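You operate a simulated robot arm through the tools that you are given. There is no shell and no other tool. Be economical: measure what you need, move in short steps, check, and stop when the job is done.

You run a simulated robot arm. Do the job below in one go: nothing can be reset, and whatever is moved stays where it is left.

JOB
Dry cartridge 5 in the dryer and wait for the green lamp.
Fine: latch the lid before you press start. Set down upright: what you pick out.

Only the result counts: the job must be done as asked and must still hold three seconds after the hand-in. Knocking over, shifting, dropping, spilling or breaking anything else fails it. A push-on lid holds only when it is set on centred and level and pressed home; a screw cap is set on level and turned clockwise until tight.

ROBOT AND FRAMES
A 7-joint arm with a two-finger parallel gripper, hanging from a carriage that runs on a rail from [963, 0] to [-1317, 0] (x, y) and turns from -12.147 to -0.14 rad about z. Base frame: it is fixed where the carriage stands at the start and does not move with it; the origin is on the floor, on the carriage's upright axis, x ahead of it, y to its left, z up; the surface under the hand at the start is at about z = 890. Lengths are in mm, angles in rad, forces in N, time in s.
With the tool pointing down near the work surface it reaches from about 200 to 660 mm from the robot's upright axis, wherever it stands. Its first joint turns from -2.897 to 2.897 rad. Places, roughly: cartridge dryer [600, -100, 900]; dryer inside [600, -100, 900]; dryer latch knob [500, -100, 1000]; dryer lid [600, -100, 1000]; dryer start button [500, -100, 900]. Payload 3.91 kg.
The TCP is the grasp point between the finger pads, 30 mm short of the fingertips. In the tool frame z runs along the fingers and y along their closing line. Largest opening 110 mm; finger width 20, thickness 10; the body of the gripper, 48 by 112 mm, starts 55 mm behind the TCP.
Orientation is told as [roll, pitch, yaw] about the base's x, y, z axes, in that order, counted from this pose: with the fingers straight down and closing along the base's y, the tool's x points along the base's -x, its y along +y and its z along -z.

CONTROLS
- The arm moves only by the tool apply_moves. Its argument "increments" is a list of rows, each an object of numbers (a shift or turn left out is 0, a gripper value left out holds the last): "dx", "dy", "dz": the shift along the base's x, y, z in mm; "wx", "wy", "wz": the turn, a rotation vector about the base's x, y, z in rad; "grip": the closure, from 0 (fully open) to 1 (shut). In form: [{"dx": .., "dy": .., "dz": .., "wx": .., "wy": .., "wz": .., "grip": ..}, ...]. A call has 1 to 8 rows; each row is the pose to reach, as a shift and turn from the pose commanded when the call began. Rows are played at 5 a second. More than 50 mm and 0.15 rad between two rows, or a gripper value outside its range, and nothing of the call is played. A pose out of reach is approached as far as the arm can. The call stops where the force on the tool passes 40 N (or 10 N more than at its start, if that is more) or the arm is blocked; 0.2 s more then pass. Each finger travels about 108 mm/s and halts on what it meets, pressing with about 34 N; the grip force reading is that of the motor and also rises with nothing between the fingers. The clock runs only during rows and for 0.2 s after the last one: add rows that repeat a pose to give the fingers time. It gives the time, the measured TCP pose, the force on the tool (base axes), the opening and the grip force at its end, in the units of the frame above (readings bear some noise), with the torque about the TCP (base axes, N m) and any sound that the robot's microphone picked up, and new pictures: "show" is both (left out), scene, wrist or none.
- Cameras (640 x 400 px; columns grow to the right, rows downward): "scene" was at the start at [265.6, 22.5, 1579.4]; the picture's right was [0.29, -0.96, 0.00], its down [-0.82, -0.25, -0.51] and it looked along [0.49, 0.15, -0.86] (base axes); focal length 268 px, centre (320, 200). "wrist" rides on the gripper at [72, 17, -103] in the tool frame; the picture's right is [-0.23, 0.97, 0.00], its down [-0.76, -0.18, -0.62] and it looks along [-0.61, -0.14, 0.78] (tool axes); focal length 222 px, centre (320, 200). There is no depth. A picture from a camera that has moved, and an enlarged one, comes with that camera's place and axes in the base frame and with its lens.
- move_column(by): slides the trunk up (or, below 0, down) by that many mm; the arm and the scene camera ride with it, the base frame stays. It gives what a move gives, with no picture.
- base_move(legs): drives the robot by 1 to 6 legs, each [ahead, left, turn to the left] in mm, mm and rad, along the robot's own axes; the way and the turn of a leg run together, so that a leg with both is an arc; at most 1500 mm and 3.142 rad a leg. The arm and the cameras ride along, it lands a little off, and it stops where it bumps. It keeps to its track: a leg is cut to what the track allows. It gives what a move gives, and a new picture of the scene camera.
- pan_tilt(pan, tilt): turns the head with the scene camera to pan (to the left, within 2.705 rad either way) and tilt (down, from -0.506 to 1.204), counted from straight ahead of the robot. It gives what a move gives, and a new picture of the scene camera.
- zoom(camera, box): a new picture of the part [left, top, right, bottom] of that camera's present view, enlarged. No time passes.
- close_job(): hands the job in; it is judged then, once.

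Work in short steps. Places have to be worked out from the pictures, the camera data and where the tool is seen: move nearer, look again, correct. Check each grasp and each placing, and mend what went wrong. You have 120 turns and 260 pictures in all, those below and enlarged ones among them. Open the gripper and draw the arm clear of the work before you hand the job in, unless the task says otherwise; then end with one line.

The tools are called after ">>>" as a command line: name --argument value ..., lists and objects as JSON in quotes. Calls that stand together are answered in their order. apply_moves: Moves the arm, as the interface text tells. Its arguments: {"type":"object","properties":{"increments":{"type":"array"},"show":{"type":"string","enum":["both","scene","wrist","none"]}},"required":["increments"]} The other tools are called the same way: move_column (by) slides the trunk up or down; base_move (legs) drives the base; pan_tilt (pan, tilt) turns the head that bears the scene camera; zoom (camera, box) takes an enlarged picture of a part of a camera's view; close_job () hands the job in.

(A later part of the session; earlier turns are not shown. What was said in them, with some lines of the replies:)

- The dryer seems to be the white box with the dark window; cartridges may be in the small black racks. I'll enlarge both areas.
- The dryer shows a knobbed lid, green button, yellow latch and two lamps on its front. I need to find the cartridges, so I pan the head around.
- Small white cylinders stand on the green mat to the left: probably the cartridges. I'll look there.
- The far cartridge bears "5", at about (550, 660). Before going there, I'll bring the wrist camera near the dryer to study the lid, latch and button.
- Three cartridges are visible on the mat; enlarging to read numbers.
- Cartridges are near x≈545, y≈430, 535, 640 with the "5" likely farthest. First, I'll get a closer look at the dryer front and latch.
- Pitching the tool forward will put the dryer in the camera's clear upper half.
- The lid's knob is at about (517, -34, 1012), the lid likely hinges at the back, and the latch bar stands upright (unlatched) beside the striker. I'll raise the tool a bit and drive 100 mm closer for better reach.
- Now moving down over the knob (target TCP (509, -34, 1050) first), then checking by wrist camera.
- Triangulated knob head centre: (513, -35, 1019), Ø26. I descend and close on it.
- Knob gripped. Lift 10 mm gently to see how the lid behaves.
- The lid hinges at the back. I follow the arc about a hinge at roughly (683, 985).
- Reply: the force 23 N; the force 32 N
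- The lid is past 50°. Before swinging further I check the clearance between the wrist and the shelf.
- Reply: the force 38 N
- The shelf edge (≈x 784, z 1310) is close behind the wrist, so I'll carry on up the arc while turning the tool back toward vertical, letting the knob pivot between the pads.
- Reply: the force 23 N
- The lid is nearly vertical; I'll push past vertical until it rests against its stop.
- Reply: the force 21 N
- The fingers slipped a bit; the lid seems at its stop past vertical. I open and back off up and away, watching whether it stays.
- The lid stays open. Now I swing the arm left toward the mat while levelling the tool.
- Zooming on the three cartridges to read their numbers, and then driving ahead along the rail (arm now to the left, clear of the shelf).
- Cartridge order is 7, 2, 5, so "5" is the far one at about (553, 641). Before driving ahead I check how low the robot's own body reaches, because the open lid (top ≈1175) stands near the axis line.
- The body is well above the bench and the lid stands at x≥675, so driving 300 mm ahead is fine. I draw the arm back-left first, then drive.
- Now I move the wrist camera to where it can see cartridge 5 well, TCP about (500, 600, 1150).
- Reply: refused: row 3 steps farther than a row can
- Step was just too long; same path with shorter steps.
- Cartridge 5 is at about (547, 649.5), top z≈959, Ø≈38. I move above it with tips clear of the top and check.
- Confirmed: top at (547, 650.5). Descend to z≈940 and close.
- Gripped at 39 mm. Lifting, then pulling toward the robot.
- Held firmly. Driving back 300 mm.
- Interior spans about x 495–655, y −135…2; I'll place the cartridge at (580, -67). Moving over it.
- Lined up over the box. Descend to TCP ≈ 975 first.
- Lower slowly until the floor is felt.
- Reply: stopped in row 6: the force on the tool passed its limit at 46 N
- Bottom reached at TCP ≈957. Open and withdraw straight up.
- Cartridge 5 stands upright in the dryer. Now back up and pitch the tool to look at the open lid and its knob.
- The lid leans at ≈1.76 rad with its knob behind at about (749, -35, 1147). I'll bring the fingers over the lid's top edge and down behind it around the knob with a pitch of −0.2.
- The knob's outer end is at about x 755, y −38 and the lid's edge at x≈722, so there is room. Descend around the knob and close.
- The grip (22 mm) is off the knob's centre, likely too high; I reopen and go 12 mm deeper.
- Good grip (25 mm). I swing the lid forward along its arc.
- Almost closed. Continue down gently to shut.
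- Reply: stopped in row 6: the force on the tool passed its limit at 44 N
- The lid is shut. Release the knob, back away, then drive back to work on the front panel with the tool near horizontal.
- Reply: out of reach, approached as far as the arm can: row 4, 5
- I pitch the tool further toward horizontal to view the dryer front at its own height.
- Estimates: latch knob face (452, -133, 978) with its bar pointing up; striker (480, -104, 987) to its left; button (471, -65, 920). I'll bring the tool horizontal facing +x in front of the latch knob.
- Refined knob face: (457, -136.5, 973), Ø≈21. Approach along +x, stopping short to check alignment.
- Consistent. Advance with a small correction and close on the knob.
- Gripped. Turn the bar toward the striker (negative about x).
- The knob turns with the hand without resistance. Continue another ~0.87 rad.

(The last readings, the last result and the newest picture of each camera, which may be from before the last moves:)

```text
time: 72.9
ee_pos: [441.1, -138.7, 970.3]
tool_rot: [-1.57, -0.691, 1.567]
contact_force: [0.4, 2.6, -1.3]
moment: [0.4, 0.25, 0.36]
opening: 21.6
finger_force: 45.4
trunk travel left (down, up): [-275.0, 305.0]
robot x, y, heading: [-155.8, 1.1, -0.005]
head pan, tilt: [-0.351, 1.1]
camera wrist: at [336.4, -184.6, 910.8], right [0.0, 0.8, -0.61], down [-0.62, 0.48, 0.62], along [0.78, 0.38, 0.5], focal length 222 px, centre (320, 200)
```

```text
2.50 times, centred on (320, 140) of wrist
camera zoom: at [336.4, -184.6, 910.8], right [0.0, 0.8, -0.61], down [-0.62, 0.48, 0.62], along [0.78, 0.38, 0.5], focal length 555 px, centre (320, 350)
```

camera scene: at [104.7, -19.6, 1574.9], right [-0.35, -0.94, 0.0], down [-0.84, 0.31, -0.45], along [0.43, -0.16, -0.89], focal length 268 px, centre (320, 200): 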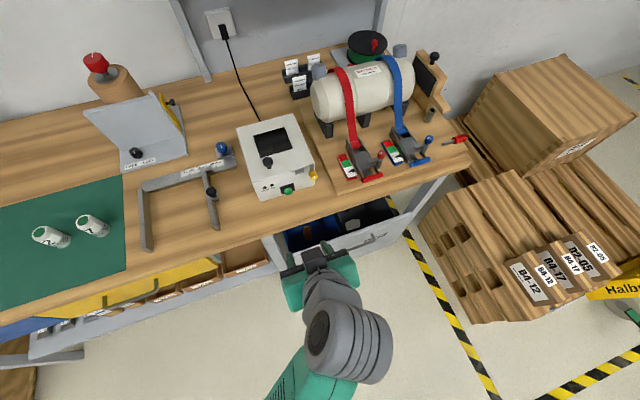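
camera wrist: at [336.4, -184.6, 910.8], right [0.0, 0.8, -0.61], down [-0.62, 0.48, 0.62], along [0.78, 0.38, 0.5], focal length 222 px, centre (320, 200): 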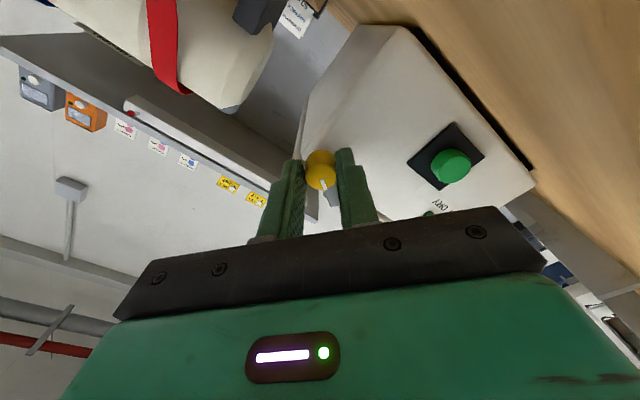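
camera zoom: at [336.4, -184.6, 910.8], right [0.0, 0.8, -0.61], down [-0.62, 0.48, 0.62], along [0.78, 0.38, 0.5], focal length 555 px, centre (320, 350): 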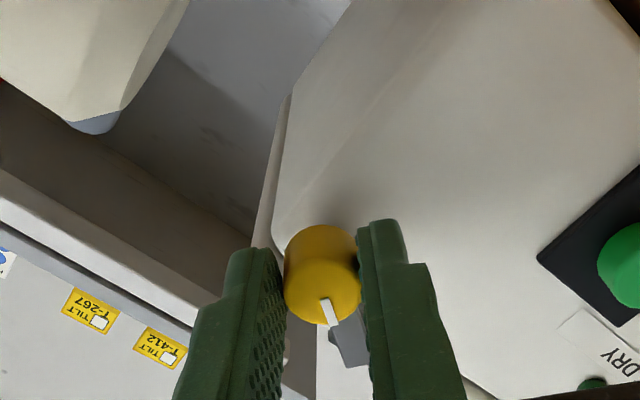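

The knob slipped in the pads after ~0.95 rad, so something stopped the bar, perhaps the striker. Release and back off to look.

>>> apply_moves --increments '[{"grip": 0.5}, {"grip": 0.5}, {"dx": -40, "grip": 0.5}, {"dx": -85, "grip": 0.5}]' --show "wrist"

>>> zoom --camera "wrist" --box '[240, 60, 440, 185]'

```text
time: 73.9
ee_pos: [353.1, -140.8, 971.4]
tool_rot: [-1.572, -0.692, 1.57]
contact_force: [-0.5, 0.0, -0.6]
moment: [0.0, -0.02, 0.0]
opening: 54.8
finger_force: 0.1
trunk travel left (down, up): [-275.0, 305.0]
robot x, y, heading: [-157.4, -0.8, -0.003]
head pan, tilt: [-0.351, 1.1]
camera wrist: at [250.2, -186.3, 911.3], right [0.0, 0.8, -0.6], down [-0.62, 0.47, 0.62], along [0.78, 0.38, 0.5], focal length 222 px, centre (320, 200)
```

wrist: 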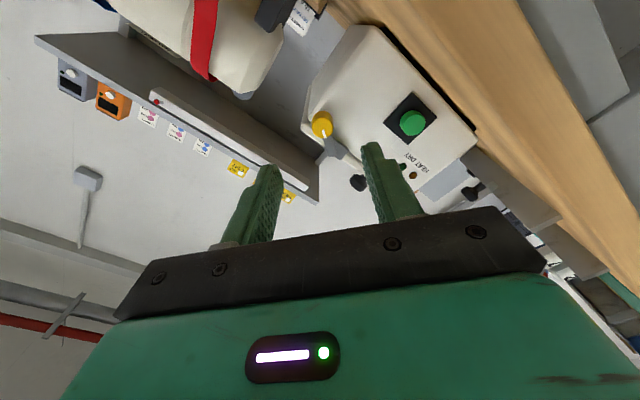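

```text
3.20 times, centred on (340, 122) of wrist
camera zoom: at [250.2, -186.3, 911.3], right [0.0, 0.8, -0.6], down [-0.62, 0.47, 0.62], along [0.78, 0.38, 0.5], focal length 711 px, centre (256, 448)
```

zoom: 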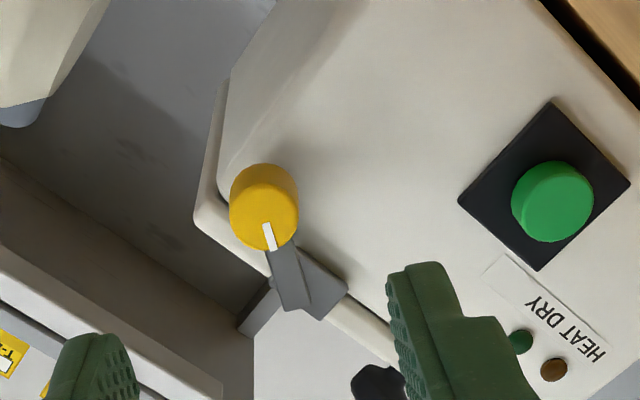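

The bar now lies across the striker at ≈60°. I'll regrip and try to turn further to make sure it is at its stop.

>>> apply_moves --increments '[{"dx": 40, "dy": 2, "grip": 0.5}, {"dx": 86, "dy": 2, "dz": 1, "grip": 0.5}, {"dx": 86, "dy": 2, "dz": 1, "grip": 1}, {"dx": 86, "dy": 2, "dz": 1, "grip": 1}, {"dx": 86, "dy": 2, "dz": 1, "grip": 1}]' --show "none"

>>> apply_moves --increments '[{"wx": -0.07}, {"wx": -0.14}, {"wx": -0.21}, {"wx": -0.28}]' --show "wrist"

>>> zoom --camera "wrist" --box '[220, 60, 420, 220]'

```text
time: 75.1
ee_pos: [444.1, -135.6, 974.1]
tool_rot: [-1.575, -0.692, 1.572]
contact_force: [2.0, -1.6, 9.9]
moment: [-0.03, 0.26, 0.14]
opening: 21.5
finger_force: 45.1
trunk travel left (down, up): [-275.0, 305.0]
robot x, y, heading: [-151.4, 1.1, -0.008]
head pan, tilt: [-0.351, 1.1]
```

```text
time: 76.1
ee_pos: [443.8, -135.4, 973.9]
tool_rot: [-1.573, -0.41, 1.571]
contact_force: [6.3, -3.1, 4.3]
moment: [0.13, 0.04, 0.02]
opening: 21.6
finger_force: 45.1
trunk travel left (down, up): [-275.0, 305.0]
robot x, y, heading: [-156.2, 1.1, -0.002]
head pan, tilt: [-0.351, 1.1]
camera wrist: at [339.6, -197.2, 927.2], right [0.0, 0.6, -0.8], down [-0.62, 0.63, 0.46], along [0.78, 0.5, 0.37], focal length 222 px, centre (320, 200)
```

wrist: 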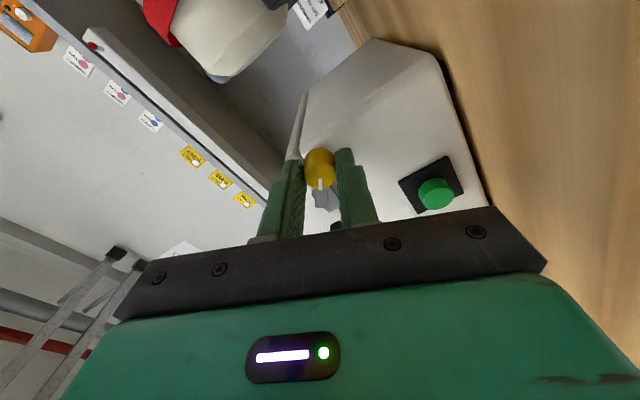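

```text
2.50 times, centred on (320, 140) of wrist
camera zoom: at [339.6, -197.2, 927.2], right [0.0, 0.6, -0.8], down [-0.62, 0.63, 0.46], along [0.78, 0.5, 0.37], focal length 555 px, centre (320, 350)
```

zoom: 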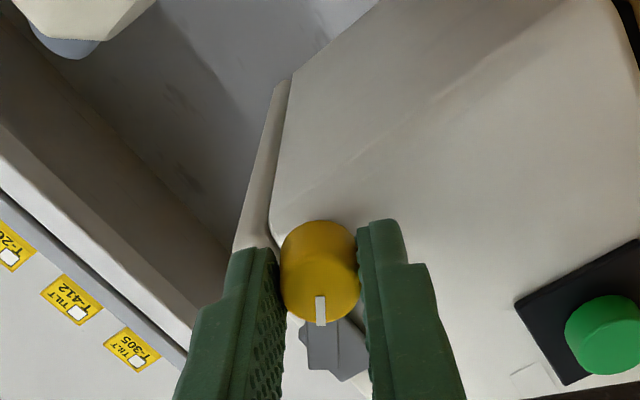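

The knob again slips with the bar near 60°. I release, back off, and inspect the bar/striker relation from several views.

>>> apply_moves --increments '[{"grip": 0.5}, {"grip": 0.5}, {"dx": -40, "grip": 0.5}, {"dx": -80, "grip": 0.5, "wx": 0.14}, {"dx": -110, "dz": 10, "grip": 0.5, "wx": 0.28}, {"dx": -110, "dz": 30, "grip": 0.5, "wx": 0.42}, {"dx": -110, "dz": 50, "grip": 0.5, "wx": 0.56}]' --show "none"

>>> zoom --camera "wrist" --box '[260, 20, 400, 110]'

>>> zoom --camera "scene" --box '[235, 110, 335, 200]'

```text
time: 77.7
ee_pos: [331.2, -137.7, 1022.1]
tool_rot: [-1.572, -0.972, 1.567]
contact_force: [-0.2, 1.0, -0.3]
moment: [0.0, 0.01, 0.0]
opening: 54.9
finger_force: 0.1
trunk travel left (down, up): [-275.0, 305.0]
robot x, y, heading: [-155.3, -2.3, -0.003]
head pan, tilt: [-0.351, 1.1]
```

```text
4.44 times, centred on (330, 65) of wrist
camera zoom: at [227.6, -164.8, 951.9], right [0.0, 0.93, -0.36], down [-0.62, 0.28, 0.73], along [0.78, 0.22, 0.58], focal length 987 px, centre (276, 800)
```

zoom: 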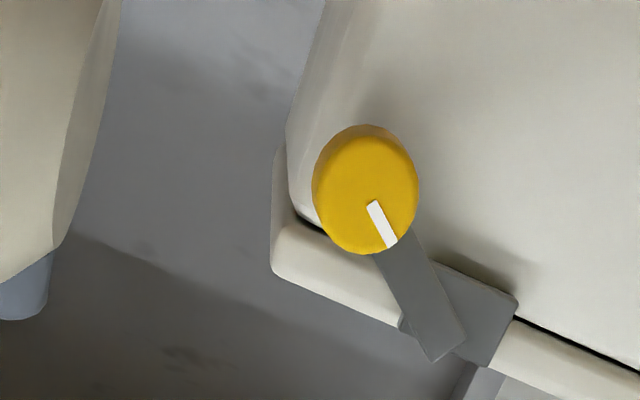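

```text
4.44 times, centred on (285, 155) of scene
camera zoom: at [104.7, -19.6, 1574.9], right [-0.35, -0.94, 0.0], down [-0.84, 0.31, -0.45], along [0.43, -0.16, -0.89], focal length 1192 px, centre (476, 400)
```

zoom: 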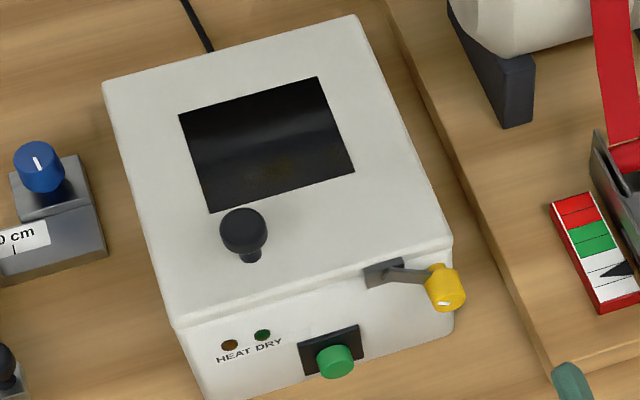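

The bar lies in front of the striker at ≈55° and apparently won't go further. To test if that is latched, I'll push up gently under the striker from below with closed fingers and see if the lid lifts. First unroll the hand and close.

>>> apply_moves --increments '[{"wx": 0.14, "grip": 1}, {"wx": 0.28, "dy": 10, "dz": -12, "grip": 1}, {"wx": 0.42, "dy": 20, "dz": -25, "grip": 1}, {"wx": 0.56, "dy": 30, "dz": -40, "grip": 1}, {"wx": 0.6, "dx": 30, "dy": 38, "dz": -60, "grip": 1}, {"wx": 0.6, "dx": 70, "dy": 38, "dz": -60, "grip": 1}]' --show "wrist"

>>> zoom --camera "wrist" --box '[220, 80, 420, 205]'

```text
time: 79.1
ee_pos: [398.6, -99.5, 962.3]
tool_rot: [1.089, -1.569, -1.092]
contact_force: [0.2, -0.3, 0.0]
moment: [0.0, -0.01, 0.0]
opening: 0.1
finger_force: 34.2
trunk travel left (down, up): [-275.0, 305.0]
robot x, y, heading: [-154.4, -1.7, -0.001]
head pan, tilt: [-0.351, 1.1]
camera wrist: at [295.5, -82.9, 889.2], right [0.0, 0.97, 0.23], down [-0.62, -0.18, 0.76], along [0.78, -0.14, 0.61], focal length 222 px, centre (320, 200)
```

wrist: 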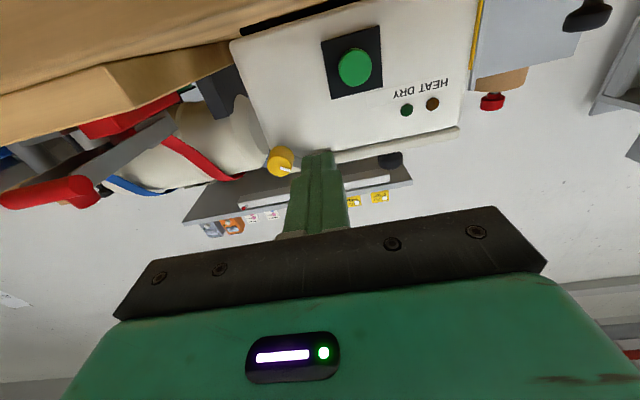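

```text
3.20 times, centred on (320, 142) of wrist
camera zoom: at [295.5, -82.9, 889.2], right [0.0, 0.97, 0.23], down [-0.62, -0.18, 0.76], along [0.78, -0.14, 0.61], focal length 711 px, centre (320, 384)
```

zoom: 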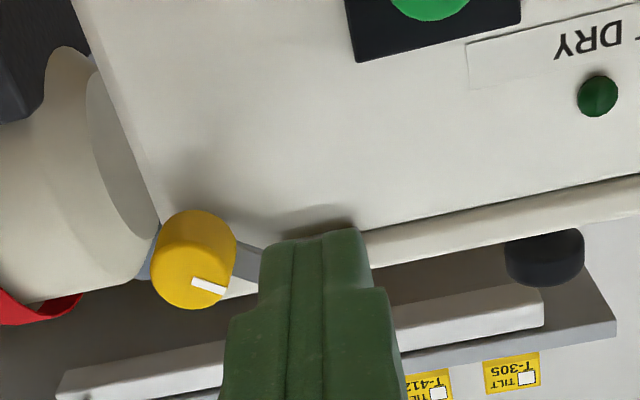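

Finger top is at z≈971, below the striker (≈980). Advance under it, then raise in small steps.

>>> apply_moves --increments '[{"dx": 40, "grip": 1}, {"dx": 55, "grip": 1}, {"dx": 55, "dz": 5, "grip": 1}, {"dx": 55, "dz": 8, "grip": 1}, {"dx": 55, "dz": 11, "grip": 1}, {"dx": 55, "dz": 13, "grip": 1}]' --show "none"

```text
time: 80.5
ee_pos: [452.9, -99.7, 973.7]
tool_rot: [0.478, -1.567, -0.478]
contact_force: [-9.6, 1.8, -8.0]
moment: [-0.01, 0.13, 0.08]
opening: 0.0
finger_force: 33.5
trunk travel left (down, up): [-275.0, 305.0]
robot x, y, heading: [-157.4, 1.8, -0.006]
head pan, tilt: [-0.351, 1.1]
```

>>> apply_moves --increments '[{"dx": -2, "dz": 2, "grip": 1}, {"dx": -2, "dz": 4, "grip": 1}, {"dx": -2, "dz": 6, "grip": 1}, {"dx": -2, "dz": 8, "grip": 1}]' --show "wrist"

>>> zoom --camera "wrist" --box '[200, 80, 480, 205]'

```text
time: 81.5
ee_pos: [453.2, -99.7, 982.2]
tool_rot: [0.831, -1.568, -0.833]
contact_force: [-3.7, -0.4, -2.3]
moment: [0.01, 0.06, 0.0]
opening: 0.0
finger_force: 33.8
trunk travel left (down, up): [-275.0, 305.0]
robot x, y, heading: [-151.5, 5.3, -0.009]
head pan, tilt: [-0.351, 1.1]
camera wrist: at [349.5, -82.7, 910.3], right [0.0, 0.97, 0.23], down [-0.62, -0.18, 0.76], along [0.78, -0.14, 0.61], focal length 222 px, centre (320, 200)
```

wrist: 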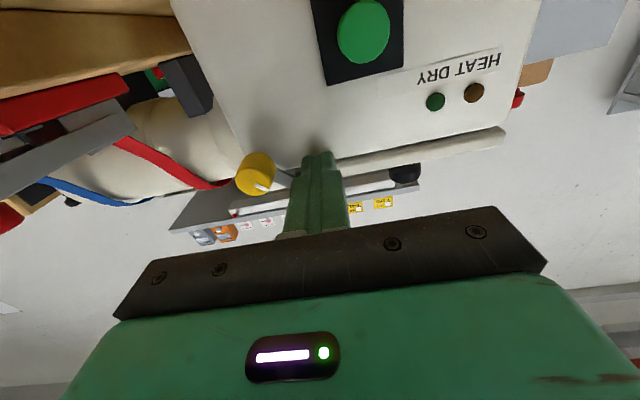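

```text
2.29 times, centred on (340, 142) of wrist
camera zoom: at [349.5, -82.7, 910.3], right [0.0, 0.97, 0.23], down [-0.62, -0.18, 0.76], along [0.78, -0.14, 0.61], focal length 508 px, centre (274, 331)
```

zoom: 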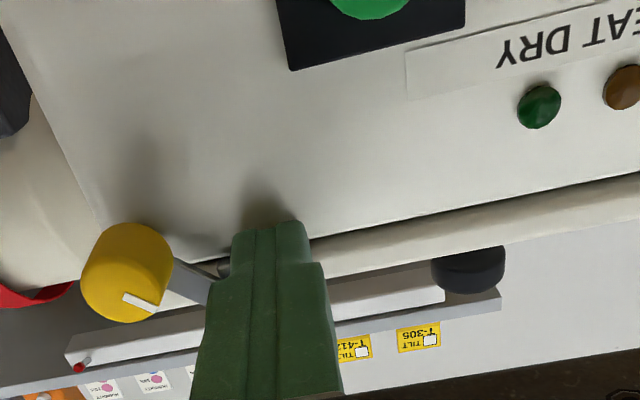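

The finger slid up the striker's front without the lid lifting — inconclusive. I'll back off and instead push the bar's end downward from above to see if the bar moves further.

>>> apply_moves --increments '[{"dx": -25, "grip": 1}, {"dx": -25, "dz": 25, "grip": 1}, {"dx": -25, "dy": -6, "dz": 45, "grip": 1}, {"dx": -12, "dy": -6, "dz": 45, "grip": 1}, {"dx": -2, "dy": -6, "dz": 45, "grip": 1}]' --show "wrist"

>>> zoom --camera "wrist" --box '[220, 60, 420, 205]'

```text
time: 82.7
ee_pos: [452.6, -106.0, 1026.5]
tool_rot: [1.174, -1.569, -1.177]
contact_force: [0.3, -0.8, -0.5]
moment: [0.0, -0.02, -0.01]
opening: 0.0
finger_force: 33.3
trunk travel left (down, up): [-275.0, 305.0]
robot x, y, heading: [-154.2, 1.2, -0.004]
head pan, tilt: [-0.351, 1.1]
camera wrist: at [348.6, -89.9, 953.4], right [0.0, 0.97, 0.23], down [-0.62, -0.18, 0.76], along [0.78, -0.14, 0.61], focal length 222 px, centre (320, 200)
```

wrist: 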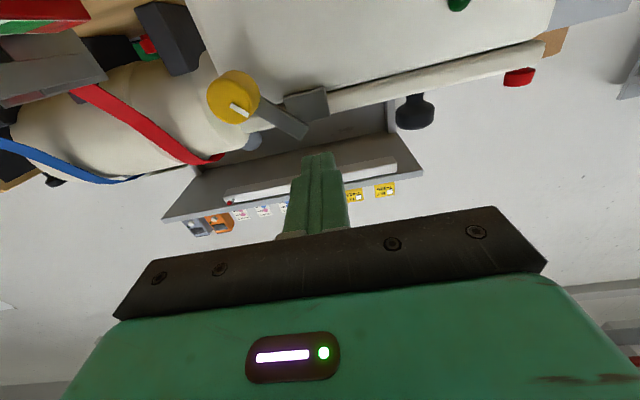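

```text
2.76 times, centred on (320, 132) of wrist
camera zoom: at [348.6, -89.9, 953.4], right [0.0, 0.97, 0.23], down [-0.62, -0.18, 0.76], along [0.78, -0.14, 0.61], focal length 613 px, centre (320, 386)
```

zoom: 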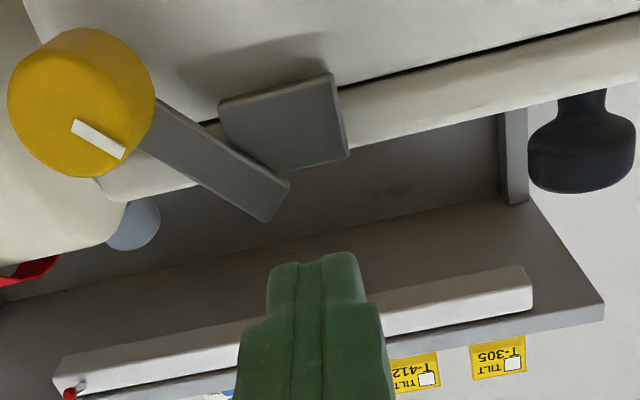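

The view shows the bar still well above horizontal (≈50°). I press its end down with the closed fingertips, in small steps under the force limit.

>>> apply_moves --increments '[{"dx": -2, "dy": -2, "dz": -8, "grip": 1}, {"dx": -2, "dy": -2, "dz": -13, "grip": 1}, {"dx": -2, "dy": -2, "dz": -17, "grip": 1}, {"dx": -2, "dy": -2, "dz": -21, "grip": 1}, {"dx": -2, "dy": -2, "dz": -25, "grip": 1}, {"dx": -2, "dy": -2, "dz": -29, "grip": 1}]' --show "wrist"

>>> zoom --camera "wrist" --box '[220, 60, 420, 205]'

```text
time: 83.9
ee_pos: [451.1, -102.9, 1009.1]
tool_rot: [3.003, -1.562, -2.998]
contact_force: [-4.5, 4.5, 6.0]
moment: [0.03, -0.09, 0.08]
opening: 0.1
finger_force: 33.7
trunk travel left (down, up): [-275.0, 305.0]
robot x, y, heading: [-154.1, -2.9, -0.002]
head pan, tilt: [-0.351, 1.1]
stopped in row 6: the force on the tool passed its limit at 44 N (the readings are from after the stop); the commanded pose is now the measured one
camera wrist: at [347.9, -87.7, 934.4], right [-0.01, 0.97, 0.23], down [-0.63, -0.18, 0.76], along [0.78, -0.14, 0.61], focal length 222 px, centre (320, 200)
```

wrist: 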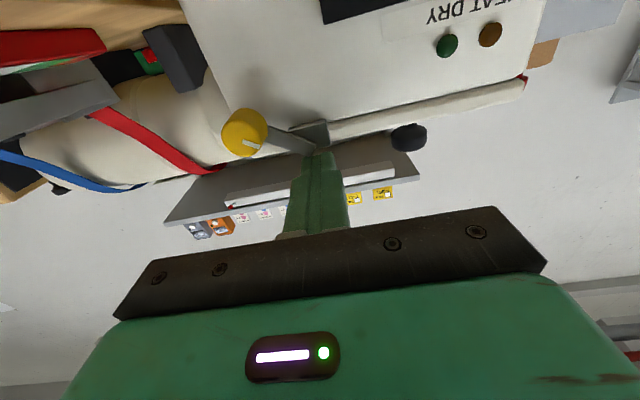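

```text
2.76 times, centred on (320, 132) of wrist
camera zoom: at [347.9, -87.7, 934.4], right [-0.01, 0.97, 0.23], down [-0.63, -0.18, 0.76], along [0.78, -0.14, 0.61], focal length 613 px, centre (320, 386)
```

zoom: 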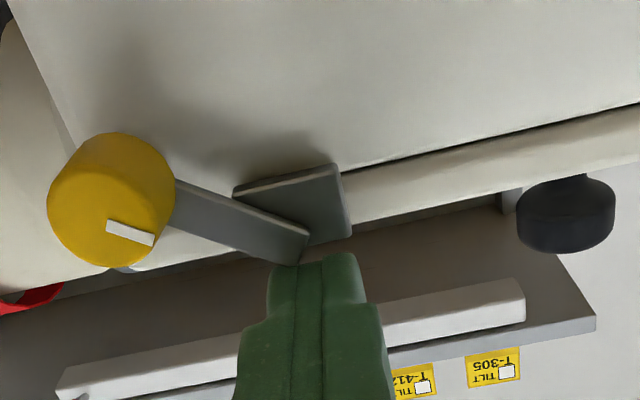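

Pressing moved the bar on from ≈41° to ≈58° – so it is stiff but turns. I lift, re-centre and set the fingertip slightly further back so it clears the striker, and press again.

>>> apply_moves --increments '[{"dx": -3, "dz": 6, "grip": 1}, {"dx": -3, "dy": -2, "dz": 6, "grip": 1}, {"dx": -3, "dy": -2, "dz": 0, "grip": 1}, {"dx": -3, "dy": -2, "dz": -4, "grip": 1}, {"dx": -3, "dy": -2, "dz": -8, "grip": 1}, {"dx": -3, "dy": -2, "dz": -12, "grip": 1}, {"dx": -3, "dy": -2, "dz": -16, "grip": 1}, {"dx": -3, "dy": -2, "dz": -20, "grip": 1}]' --show "wrist"

>>> zoom --camera "wrist" --box '[220, 60, 420, 205]'

```text
time: 85.1
ee_pos: [449.8, -107.5, 1009.5]
tool_rot: [-3.119, -1.548, 3.121]
contact_force: [-2.4, -0.9, 8.9]
moment: [0.02, -0.21, 0.12]
opening: 0.0
finger_force: 33.8
trunk travel left (down, up): [-275.0, 305.0]
robot x, y, heading: [-157.4, -1.4, -0.001]
head pan, tilt: [-0.351, 1.1]
stopped in row 5: the force on the tool passed its limit at 44 N (the readings are from after the stop); the commanded pose is now the measured one
camera wrist: at [347.6, -91.5, 933.8], right [-0.01, 0.97, 0.23], down [-0.64, -0.18, 0.75], along [0.77, -0.14, 0.62], focal length 222 px, centre (320, 200)
```

wrist: 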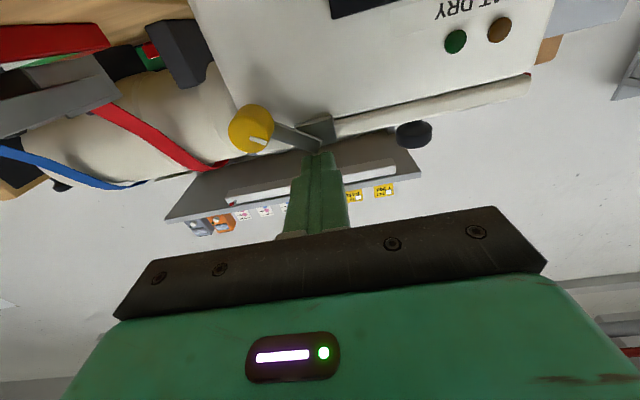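

```text
2.76 times, centred on (320, 132) of wrist
camera zoom: at [347.6, -91.5, 933.8], right [-0.01, 0.97, 0.23], down [-0.64, -0.18, 0.75], along [0.77, -0.14, 0.62], focal length 613 px, centre (320, 386)
```

zoom: 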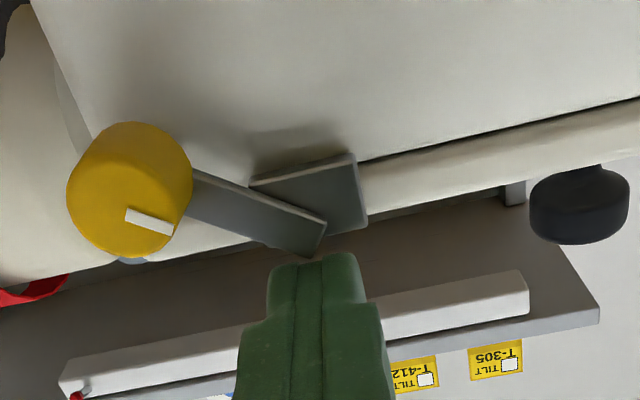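

The bar stops at ≈57° (1.0 rad) even under 44 N, which looks like its end stop. To verify it is latched, I'll grip the lid's knob horizontally and try lifting a few mm.

>>> apply_moves --increments '[{"dx": -5, "dz": 10, "grip": 1}, {"dx": -15, "dy": 25, "dz": 12, "grip": 0.8}, {"dx": -15, "dy": 60, "dz": 12, "grip": 0.55}, {"dx": -5, "dy": 72, "dz": 11, "grip": 0.55}, {"dx": 20, "dy": 72, "dz": 11, "grip": 0.55}, {"dx": 48, "dy": 72, "dz": 11, "grip": 0.55}]' --show "wrist"

>>> zoom --camera "wrist" --box '[180, 40, 440, 215]'

```text
time: 86.5
ee_pos: [496.4, -35.6, 1020.5]
tool_rot: [3.138, -1.553, -3.137]
contact_force: [-1.3, 0.2, 0.1]
moment: [-0.01, 0.0, 0.0]
opening: 49.5
finger_force: 0.0
trunk travel left (down, up): [-275.0, 305.0]
robot x, y, heading: [-155.4, -0.1, -0.003]
head pan, tilt: [-0.351, 1.1]
camera wrist: at [393.7, -18.8, 944.3], right [-0.01, 0.97, 0.23], down [-0.64, -0.18, 0.75], along [0.77, -0.14, 0.62], focal length 222 px, centre (320, 200)
```

wrist: 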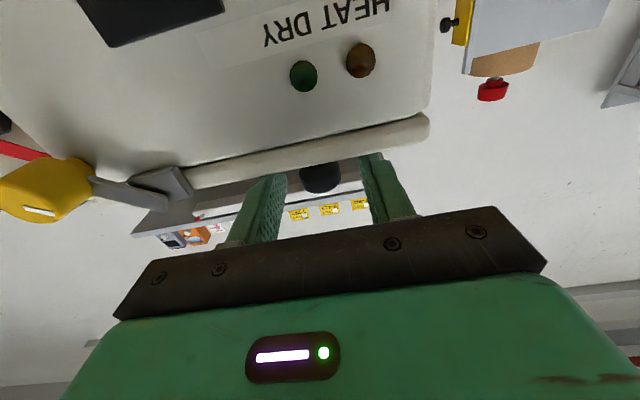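

```text
2.29 times, centred on (310, 128) of wrist
camera zoom: at [393.7, -18.8, 944.3], right [-0.01, 0.97, 0.23], down [-0.64, -0.18, 0.75], along [0.77, -0.14, 0.62], focal length 508 px, centre (343, 366)
```

zoom: 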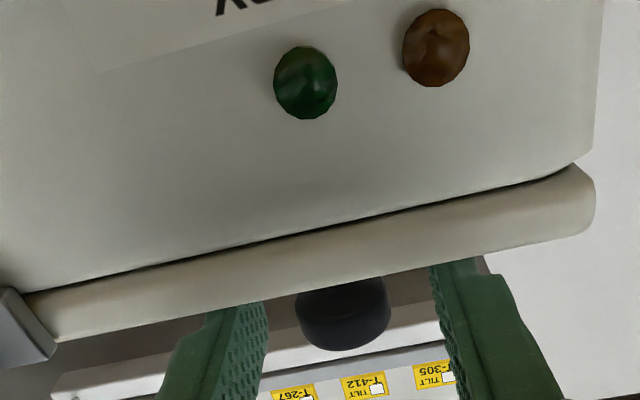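

>>> apply_moves --increments '[{"dx": 6, "grip": 0.55}, {"dx": 6, "grip": 1}, {"dx": 6, "grip": 1}, {"dx": 6, "grip": 1}]' --show "none"

>>> apply_moves --increments '[{"dz": 2}, {"dz": 4}, {"dz": 6}]' --show "wrist"

>>> zoom --camera "wrist" --box '[0, 60, 440, 235]'

```text
time: 87.5
ee_pos: [502.6, -34.4, 1020.8]
tool_rot: [3.134, -1.553, -3.133]
contact_force: [1.7, 1.4, 0.4]
moment: [0.0, 0.0, 0.01]
opening: 25.4
finger_force: 44.6
trunk travel left (down, up): [-275.0, 305.0]
robot x, y, heading: [-154.7, -2.2, -0.002]
head pan, tilt: [-0.351, 1.1]
```

```text
time: 88.3
ee_pos: [501.9, -35.8, 1020.7]
tool_rot: [3.135, -1.56, -3.132]
contact_force: [9.9, 0.3, -19.4]
moment: [-0.12, 0.85, -0.01]
opening: 25.1
finger_force: 45.0
trunk travel left (down, up): [-275.0, 305.0]
robot x, y, heading: [-152.9, 3.0, 0.002]
head pan, tilt: [-0.351, 1.1]
camera wrist: at [399.9, -19.0, 947.1], right [-0.01, 0.97, 0.23], down [-0.63, -0.18, 0.75], along [0.78, -0.14, 0.62], focal length 222 px, centre (320, 200)
```

wrist: 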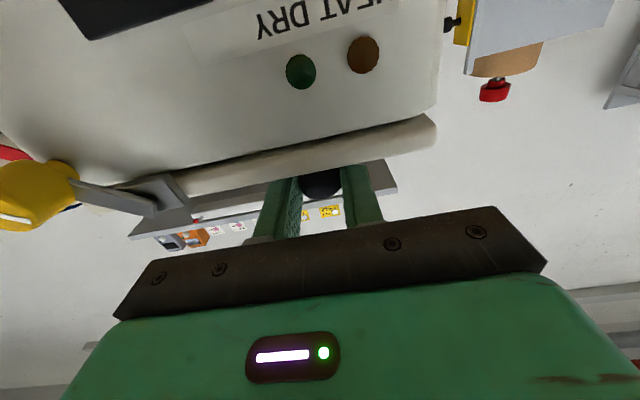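

```text
1.45 times, centred on (220, 148) of wrist
camera zoom: at [399.9, -19.0, 947.1], right [-0.01, 0.97, 0.23], down [-0.63, -0.18, 0.75], along [0.78, -0.14, 0.62], focal length 323 px, centre (466, 276)
```

zoom: 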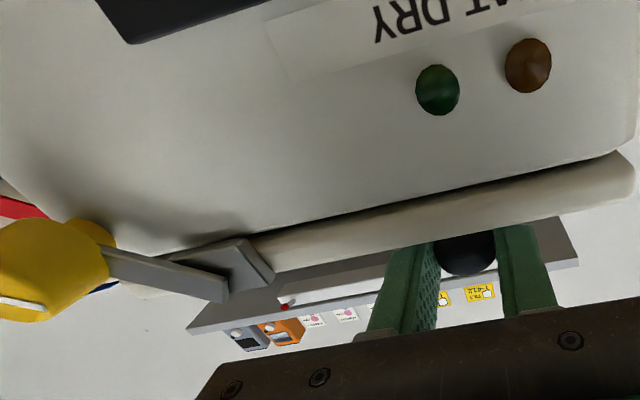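

The lid does not lift (−19 N with no motion, versus free earlier): it is latched. Release and back off, then set a slanted pose for pressing the start button.

>>> apply_moves --increments '[{"dz": -5}, {"dz": -5, "grip": 0.55}, {"dz": -5, "grip": 0.55}, {"dx": -45, "dz": -3, "grip": 0.55}, {"dx": -90, "dz": 5, "grip": 0.8}, {"dx": -120, "dz": 15, "grip": 1}]' --show "none"

>>> apply_moves --increments '[{"wy": 0.14, "grip": 1}, {"wy": 0.28, "dy": -10, "grip": 1}, {"wy": 0.42, "dy": -20, "grip": 1}, {"wy": 0.56, "dy": -29, "dz": -15, "grip": 1}, {"wy": 0.65, "dy": -29, "dz": -35, "grip": 1}]' --show "wrist"

>>> zoom --camera "wrist" --box '[220, 60, 420, 225]'

```text
time: 89.7
ee_pos: [378.6, -34.0, 1039.3]
tool_rot: [-3.134, -1.553, 3.138]
contact_force: [-0.6, 0.1, -0.2]
moment: [0.02, -0.02, 0.0]
opening: 0.0
finger_force: 33.9
trunk travel left (down, up): [-275.0, 305.0]
robot x, y, heading: [-156.7, 1.0, -0.008]
head pan, tilt: [-0.351, 1.1]
```

```text
time: 90.9
ee_pos: [383.8, -65.3, 1003.4]
tool_rot: [0.003, -0.937, 0.0]
contact_force: [-0.6, -0.5, 0.4]
moment: [0.0, 0.0, 0.01]
opening: 0.0
finger_force: 34.0
trunk travel left (down, up): [-275.0, 305.0]
robot x, y, heading: [-159.5, -2.5, 0.001]
head pan, tilt: [-0.351, 1.1]
camera wrist: at [256.4, -49.8, 1006.4], right [0.13, 0.97, 0.18], down [-0.05, -0.18, 0.98], along [0.99, -0.14, 0.03], focal length 222 px, centre (320, 200)
```

wrist: 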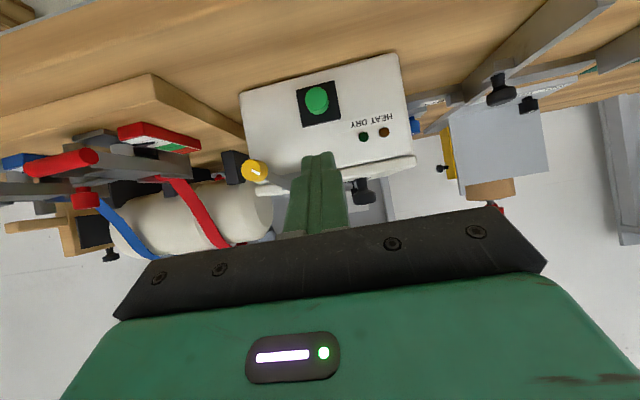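

```text
2.42 times, centred on (320, 142) of wrist
camera zoom: at [256.4, -49.8, 1006.4], right [0.13, 0.97, 0.18], down [-0.05, -0.18, 0.98], along [0.99, -0.14, 0.03], focal length 538 px, centre (320, 339)
```

zoom: 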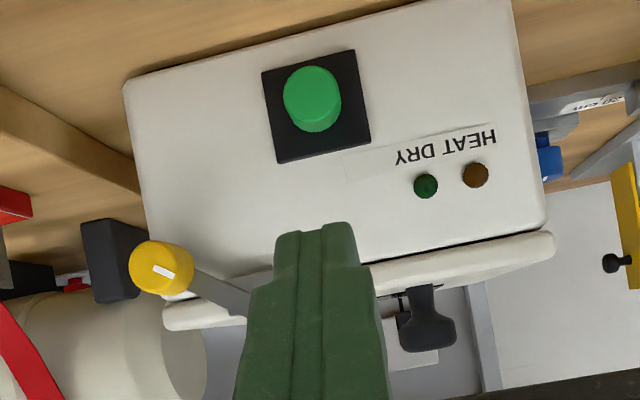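

Button centre ≈ (472, -65, 917). Lower in front of it, stopping ≈10 mm short.

>>> apply_moves --increments '[{"dz": -40, "grip": 1}, {"dx": 15, "dz": -77, "grip": 1}, {"dx": 45, "dz": -77, "grip": 1}]' --show "wrist"

>>> zoom --camera "wrist" --box '[220, 60, 420, 225]'

```text
time: 91.7
ee_pos: [428.1, -65.5, 926.7]
tool_rot: [0.002, -0.939, 0.001]
contact_force: [0.5, 0.4, -1.5]
moment: [0.01, -0.02, -0.02]
opening: 0.0
finger_force: 33.8
trunk travel left (down, up): [-275.0, 305.0]
robot x, y, heading: [-158.6, 0.0, 0.0]
head pan, tilt: [-0.351, 1.1]
camera wrist: at [302.1, -48.1, 928.2], right [0.13, 0.97, 0.18], down [-0.05, -0.18, 0.98], along [0.99, -0.14, 0.03], focal length 222 px, centre (320, 200)
```

wrist: 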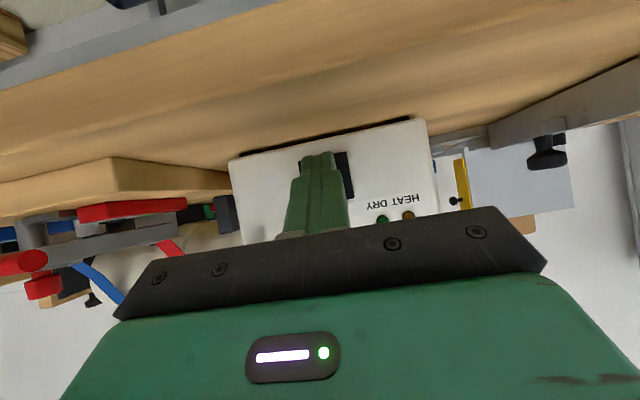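

```text
2.42 times, centred on (320, 142) of wrist
camera zoom: at [302.1, -48.1, 928.2], right [0.13, 0.97, 0.18], down [-0.05, -0.18, 0.98], along [0.99, -0.14, 0.03], focal length 538 px, centre (320, 339)
```

zoom: 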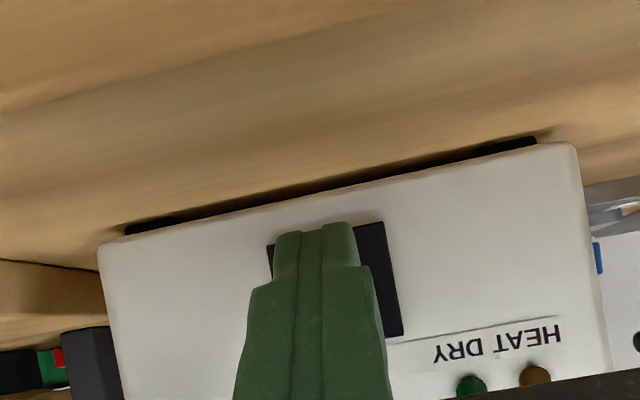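

Lined up with the button; push forward in small steps.

>>> apply_moves --increments '[{"dx": 8, "grip": 1}, {"dx": 13, "grip": 1}, {"dx": 17, "grip": 1}, {"dx": 20, "grip": 1}, {"dx": 23, "grip": 1}, {"dx": 26, "grip": 1}]' --show "wrist"

>>> zoom --camera "wrist" --box '[220, 60, 460, 235]'

```text
time: 92.7
ee_pos: [440.2, -63.7, 924.1]
tool_rot: [0.003, -0.934, -0.003]
contact_force: [-31.8, 3.3, 11.2]
moment: [0.0, -0.06, 0.11]
opening: 0.0
finger_force: 34.0
trunk travel left (down, up): [-275.0, 305.0]
robot x, y, heading: [-158.8, -1.0, -0.001]
head pan, tilt: [-0.351, 1.1]
heard: click
stopped in row 5: the force on the tool passed its limit at 43 N (the readings are from after the stop); the commanded pose is now the measured one
camera wrist: at [315.7, -47.9, 927.1], right [0.13, 0.97, 0.18], down [-0.05, -0.18, 0.98], along [0.99, -0.14, 0.02], focal length 222 px, centre (320, 200)
```

wrist: 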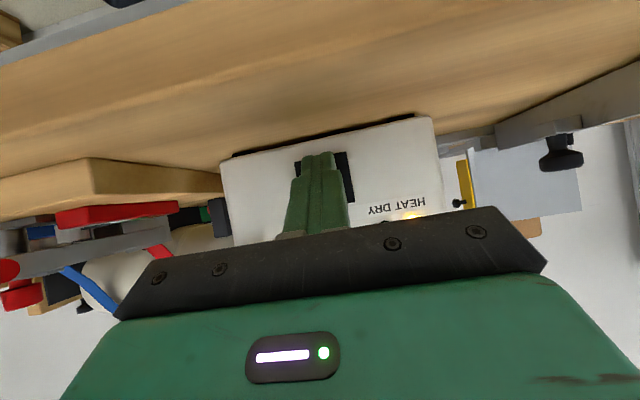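

```text
2.29 times, centred on (340, 148) of wrist
camera zoom: at [315.7, -47.9, 927.1], right [0.13, 0.97, 0.18], down [-0.05, -0.18, 0.98], along [0.99, -0.14, 0.02], focal length 508 px, centre (274, 320)
```

zoom: 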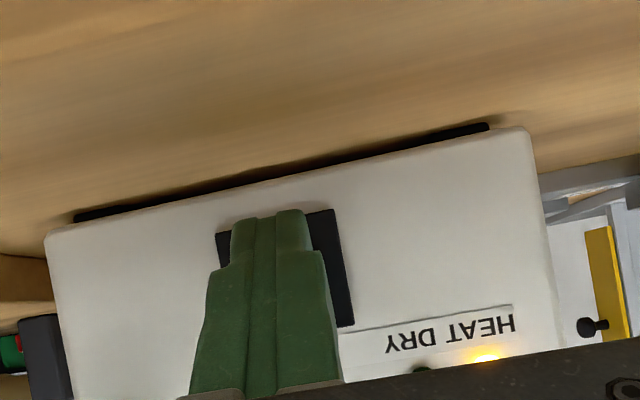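

A click, and the HEAT lamp is lit. Back off, rise to where the camera sees both lamps, and open the gripper.

>>> apply_moves --increments '[{"dx": -25, "grip": 1}, {"dx": -60, "dz": 15, "grip": 0.8}, {"dx": -85, "dz": 50, "grip": 0.5}, {"dx": -100, "dz": 95, "grip": 0.5}, {"dx": -100, "dz": 140, "grip": 0.5}]' --show "wrist"

>>> zoom --camera "wrist" --box '[240, 40, 420, 165]'

```text
time: 93.9
ee_pos: [347.1, -65.2, 1067.3]
tool_rot: [0.002, -0.937, -0.001]
contact_force: [-0.4, 0.4, -0.1]
moment: [-0.02, -0.05, 0.0]
opening: 54.9
finger_force: 0.2
trunk travel left (down, up): [-275.0, 305.0]
robot x, y, heading: [-155.3, -0.1, 0.0]
head pan, tilt: [-0.351, 1.1]
camera wrist: at [221.1, -48.3, 1068.7], right [0.13, 0.97, 0.18], down [-0.05, -0.18, 0.98], along [0.99, -0.14, 0.03], focal length 222 px, centre (320, 200)
```

wrist: 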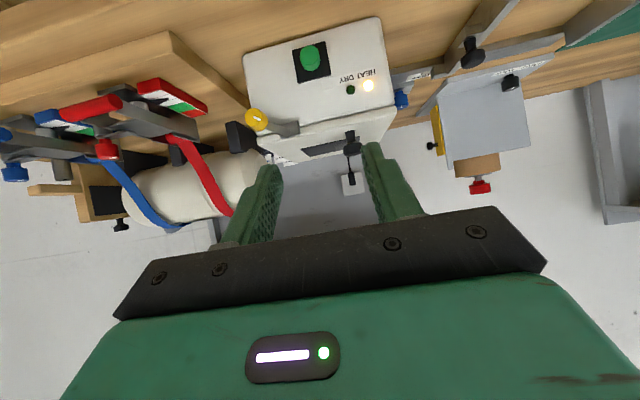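

```text
3.20 times, centred on (330, 102) of wrist
camera zoom: at [221.1, -48.3, 1068.7], right [0.13, 0.97, 0.18], down [-0.05, -0.18, 0.98], along [0.99, -0.14, 0.03], focal length 711 px, centre (288, 512)
```

zoom: 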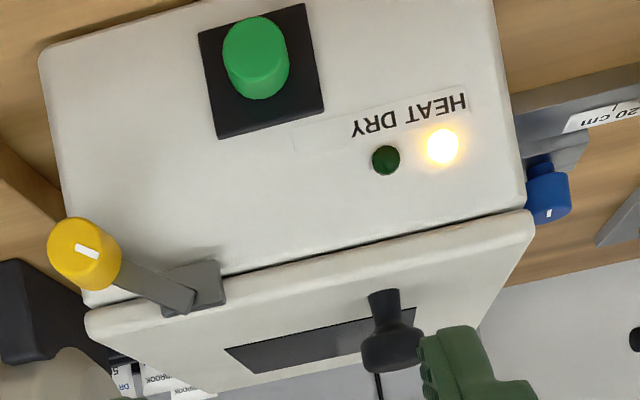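

HEAT is lit, DRY not yet; I wait by repeating the pose.

>>> apply_moves --increments '[{"dz": 0}, {"dz": 0}, {"dz": 0}, {"dz": 0}, {"dz": 0}, {"dz": 0}, {"dz": 0}, {"dz": 0}]' --show "none"

>>> apply_moves --increments '[{"dz": 0}, {"dz": 0}, {"dz": 0}, {"dz": 0}, {"dz": 0}, {"dz": 0}, {"dz": 0}, {"dz": 0}]' --show "none"

>>> apply_moves --increments '[{"dz": 0}, {"dz": 0}, {"dz": 0}, {"dz": 0}, {"dz": 0}, {"dz": 0}, {"dz": 0}, {"dz": 0}]' --show "wrist"

```text
time: 95.7
ee_pos: [348.4, -63.7, 1066.3]
tool_rot: [0.001, -0.937, 0.0]
contact_force: [0.0, 0.5, -1.2]
moment: [0.01, -0.01, 0.0]
opening: 55.1
finger_force: 0.0
trunk travel left (down, up): [-275.0, 305.0]
robot x, y, heading: [-155.9, 2.7, -0.004]
head pan, tilt: [-0.351, 1.1]
```

```text
time: 97.5
ee_pos: [349.4, -63.7, 1068.1]
tool_rot: [0.003, -0.937, 0.0]
contact_force: [0.5, 0.0, -0.6]
moment: [-0.03, 0.01, 0.05]
opening: 54.9
finger_force: 0.0
trunk travel left (down, up): [-275.0, 305.0]
robot x, y, heading: [-157.7, -2.3, -0.0]
head pan, tilt: [-0.351, 1.1]
```

```text
time: 99.3
ee_pos: [347.3, -63.1, 1066.2]
tool_rot: [0.002, -0.939, 0.0]
contact_force: [1.1, -0.1, 0.4]
moment: [0.0, -0.03, 0.0]
opening: 54.9
finger_force: 0.1
trunk travel left (down, up): [-275.0, 305.0]
robot x, y, heading: [-158.2, 3.0, -0.001]
head pan, tilt: [-0.351, 1.1]
camera wrist: at [221.5, -48.1, 1068.5], right [0.13, 0.97, 0.18], down [-0.05, -0.18, 0.98], along [0.99, -0.14, 0.03], focal length 222 px, centre (320, 200)
```

wrist: 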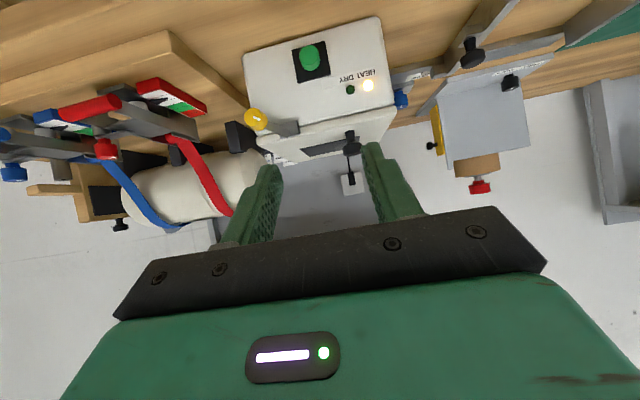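

Still heating; keep waiting.

>>> apply_moves --increments '[{"dz": 0}, {"dz": 0}, {"dz": 0}, {"dz": 0}, {"dz": 0}, {"dz": 0}, {"dz": 0}, {"dz": 0}]' --show "none"

>>> apply_moves --increments '[{"dz": 0}, {"dz": 0}, {"dz": 0}, {"dz": 0}, {"dz": 0}, {"dz": 0}, {"dz": 0}, {"dz": 0}]' --show "none"

>>> apply_moves --increments '[{"dz": 0}, {"dz": 0}, {"dz": 0}, {"dz": 0}, {"dz": 0}, {"dz": 0}, {"dz": 0}, {"dz": 0}]' --show "none"

>>> apply_moves --increments '[{"dz": 0}, {"dz": 0}, {"dz": 0}, {"dz": 0}, {"dz": 0}, {"dz": 0}, {"dz": 0}, {"dz": 0}]' --show "wrist"

```text
time: 101.1
ee_pos: [347.5, -63.8, 1066.9]
tool_rot: [0.002, -0.937, 0.0]
contact_force: [-0.4, 0.1, 0.3]
moment: [0.0, 0.0, 0.01]
opening: 55.0
finger_force: 0.1
trunk travel left (down, up): [-275.0, 305.0]
robot x, y, heading: [-159.4, 0.2, -0.003]
head pan, tilt: [-0.351, 1.1]
```

```text
time: 102.9
ee_pos: [349.1, -64.8, 1066.6]
tool_rot: [0.001, -0.936, 0.001]
contact_force: [0.8, -0.4, 0.3]
moment: [0.0, 0.01, 0.02]
opening: 55.3
finger_force: 0.1
trunk travel left (down, up): [-275.0, 305.0]
robot x, y, heading: [-157.8, 0.3, 0.001]
head pan, tilt: [-0.351, 1.1]
```

```text
time: 104.7
ee_pos: [348.9, -62.7, 1066.6]
tool_rot: [0.002, -0.936, 0.0]
contact_force: [0.1, 0.2, -0.3]
moment: [0.0, -0.02, 0.01]
opening: 54.8
finger_force: 0.1
trunk travel left (down, up): [-275.0, 305.0]
robot x, y, heading: [-157.1, -0.3, 0.001]
head pan, tilt: [-0.351, 1.1]
```

```text
time: 106.5
ee_pos: [347.3, -63.5, 1066.7]
tool_rot: [0.001, -0.937, 0.001]
contact_force: [-0.2, -0.4, 0.5]
moment: [0.04, 0.03, 0.01]
opening: 54.8
finger_force: 0.1
trunk travel left (down, up): [-275.0, 305.0]
robot x, y, heading: [-152.6, 0.6, -0.007]
head pan, tilt: [-0.351, 1.1]
camera wrist: at [221.5, -48.1, 1068.5], right [0.13, 0.97, 0.18], down [-0.05, -0.18, 0.98], along [0.99, -0.14, 0.03], focal length 222 px, centre (320, 200)
```

wrist: 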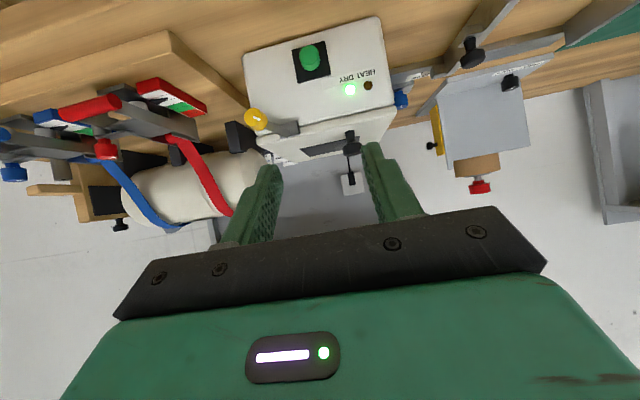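

The green DRY lamp is lit, cartridge 5 stands upright inside, the lid is latched, and the arm is clear with the gripper open. Handing in.

>>> close_job

```text
The job is handed in.
```

Cartridge 5 is dried: it stands upright in the dryer, the lid was latched before I pressed start, and the green DRY lamp came on before I handed the job in.
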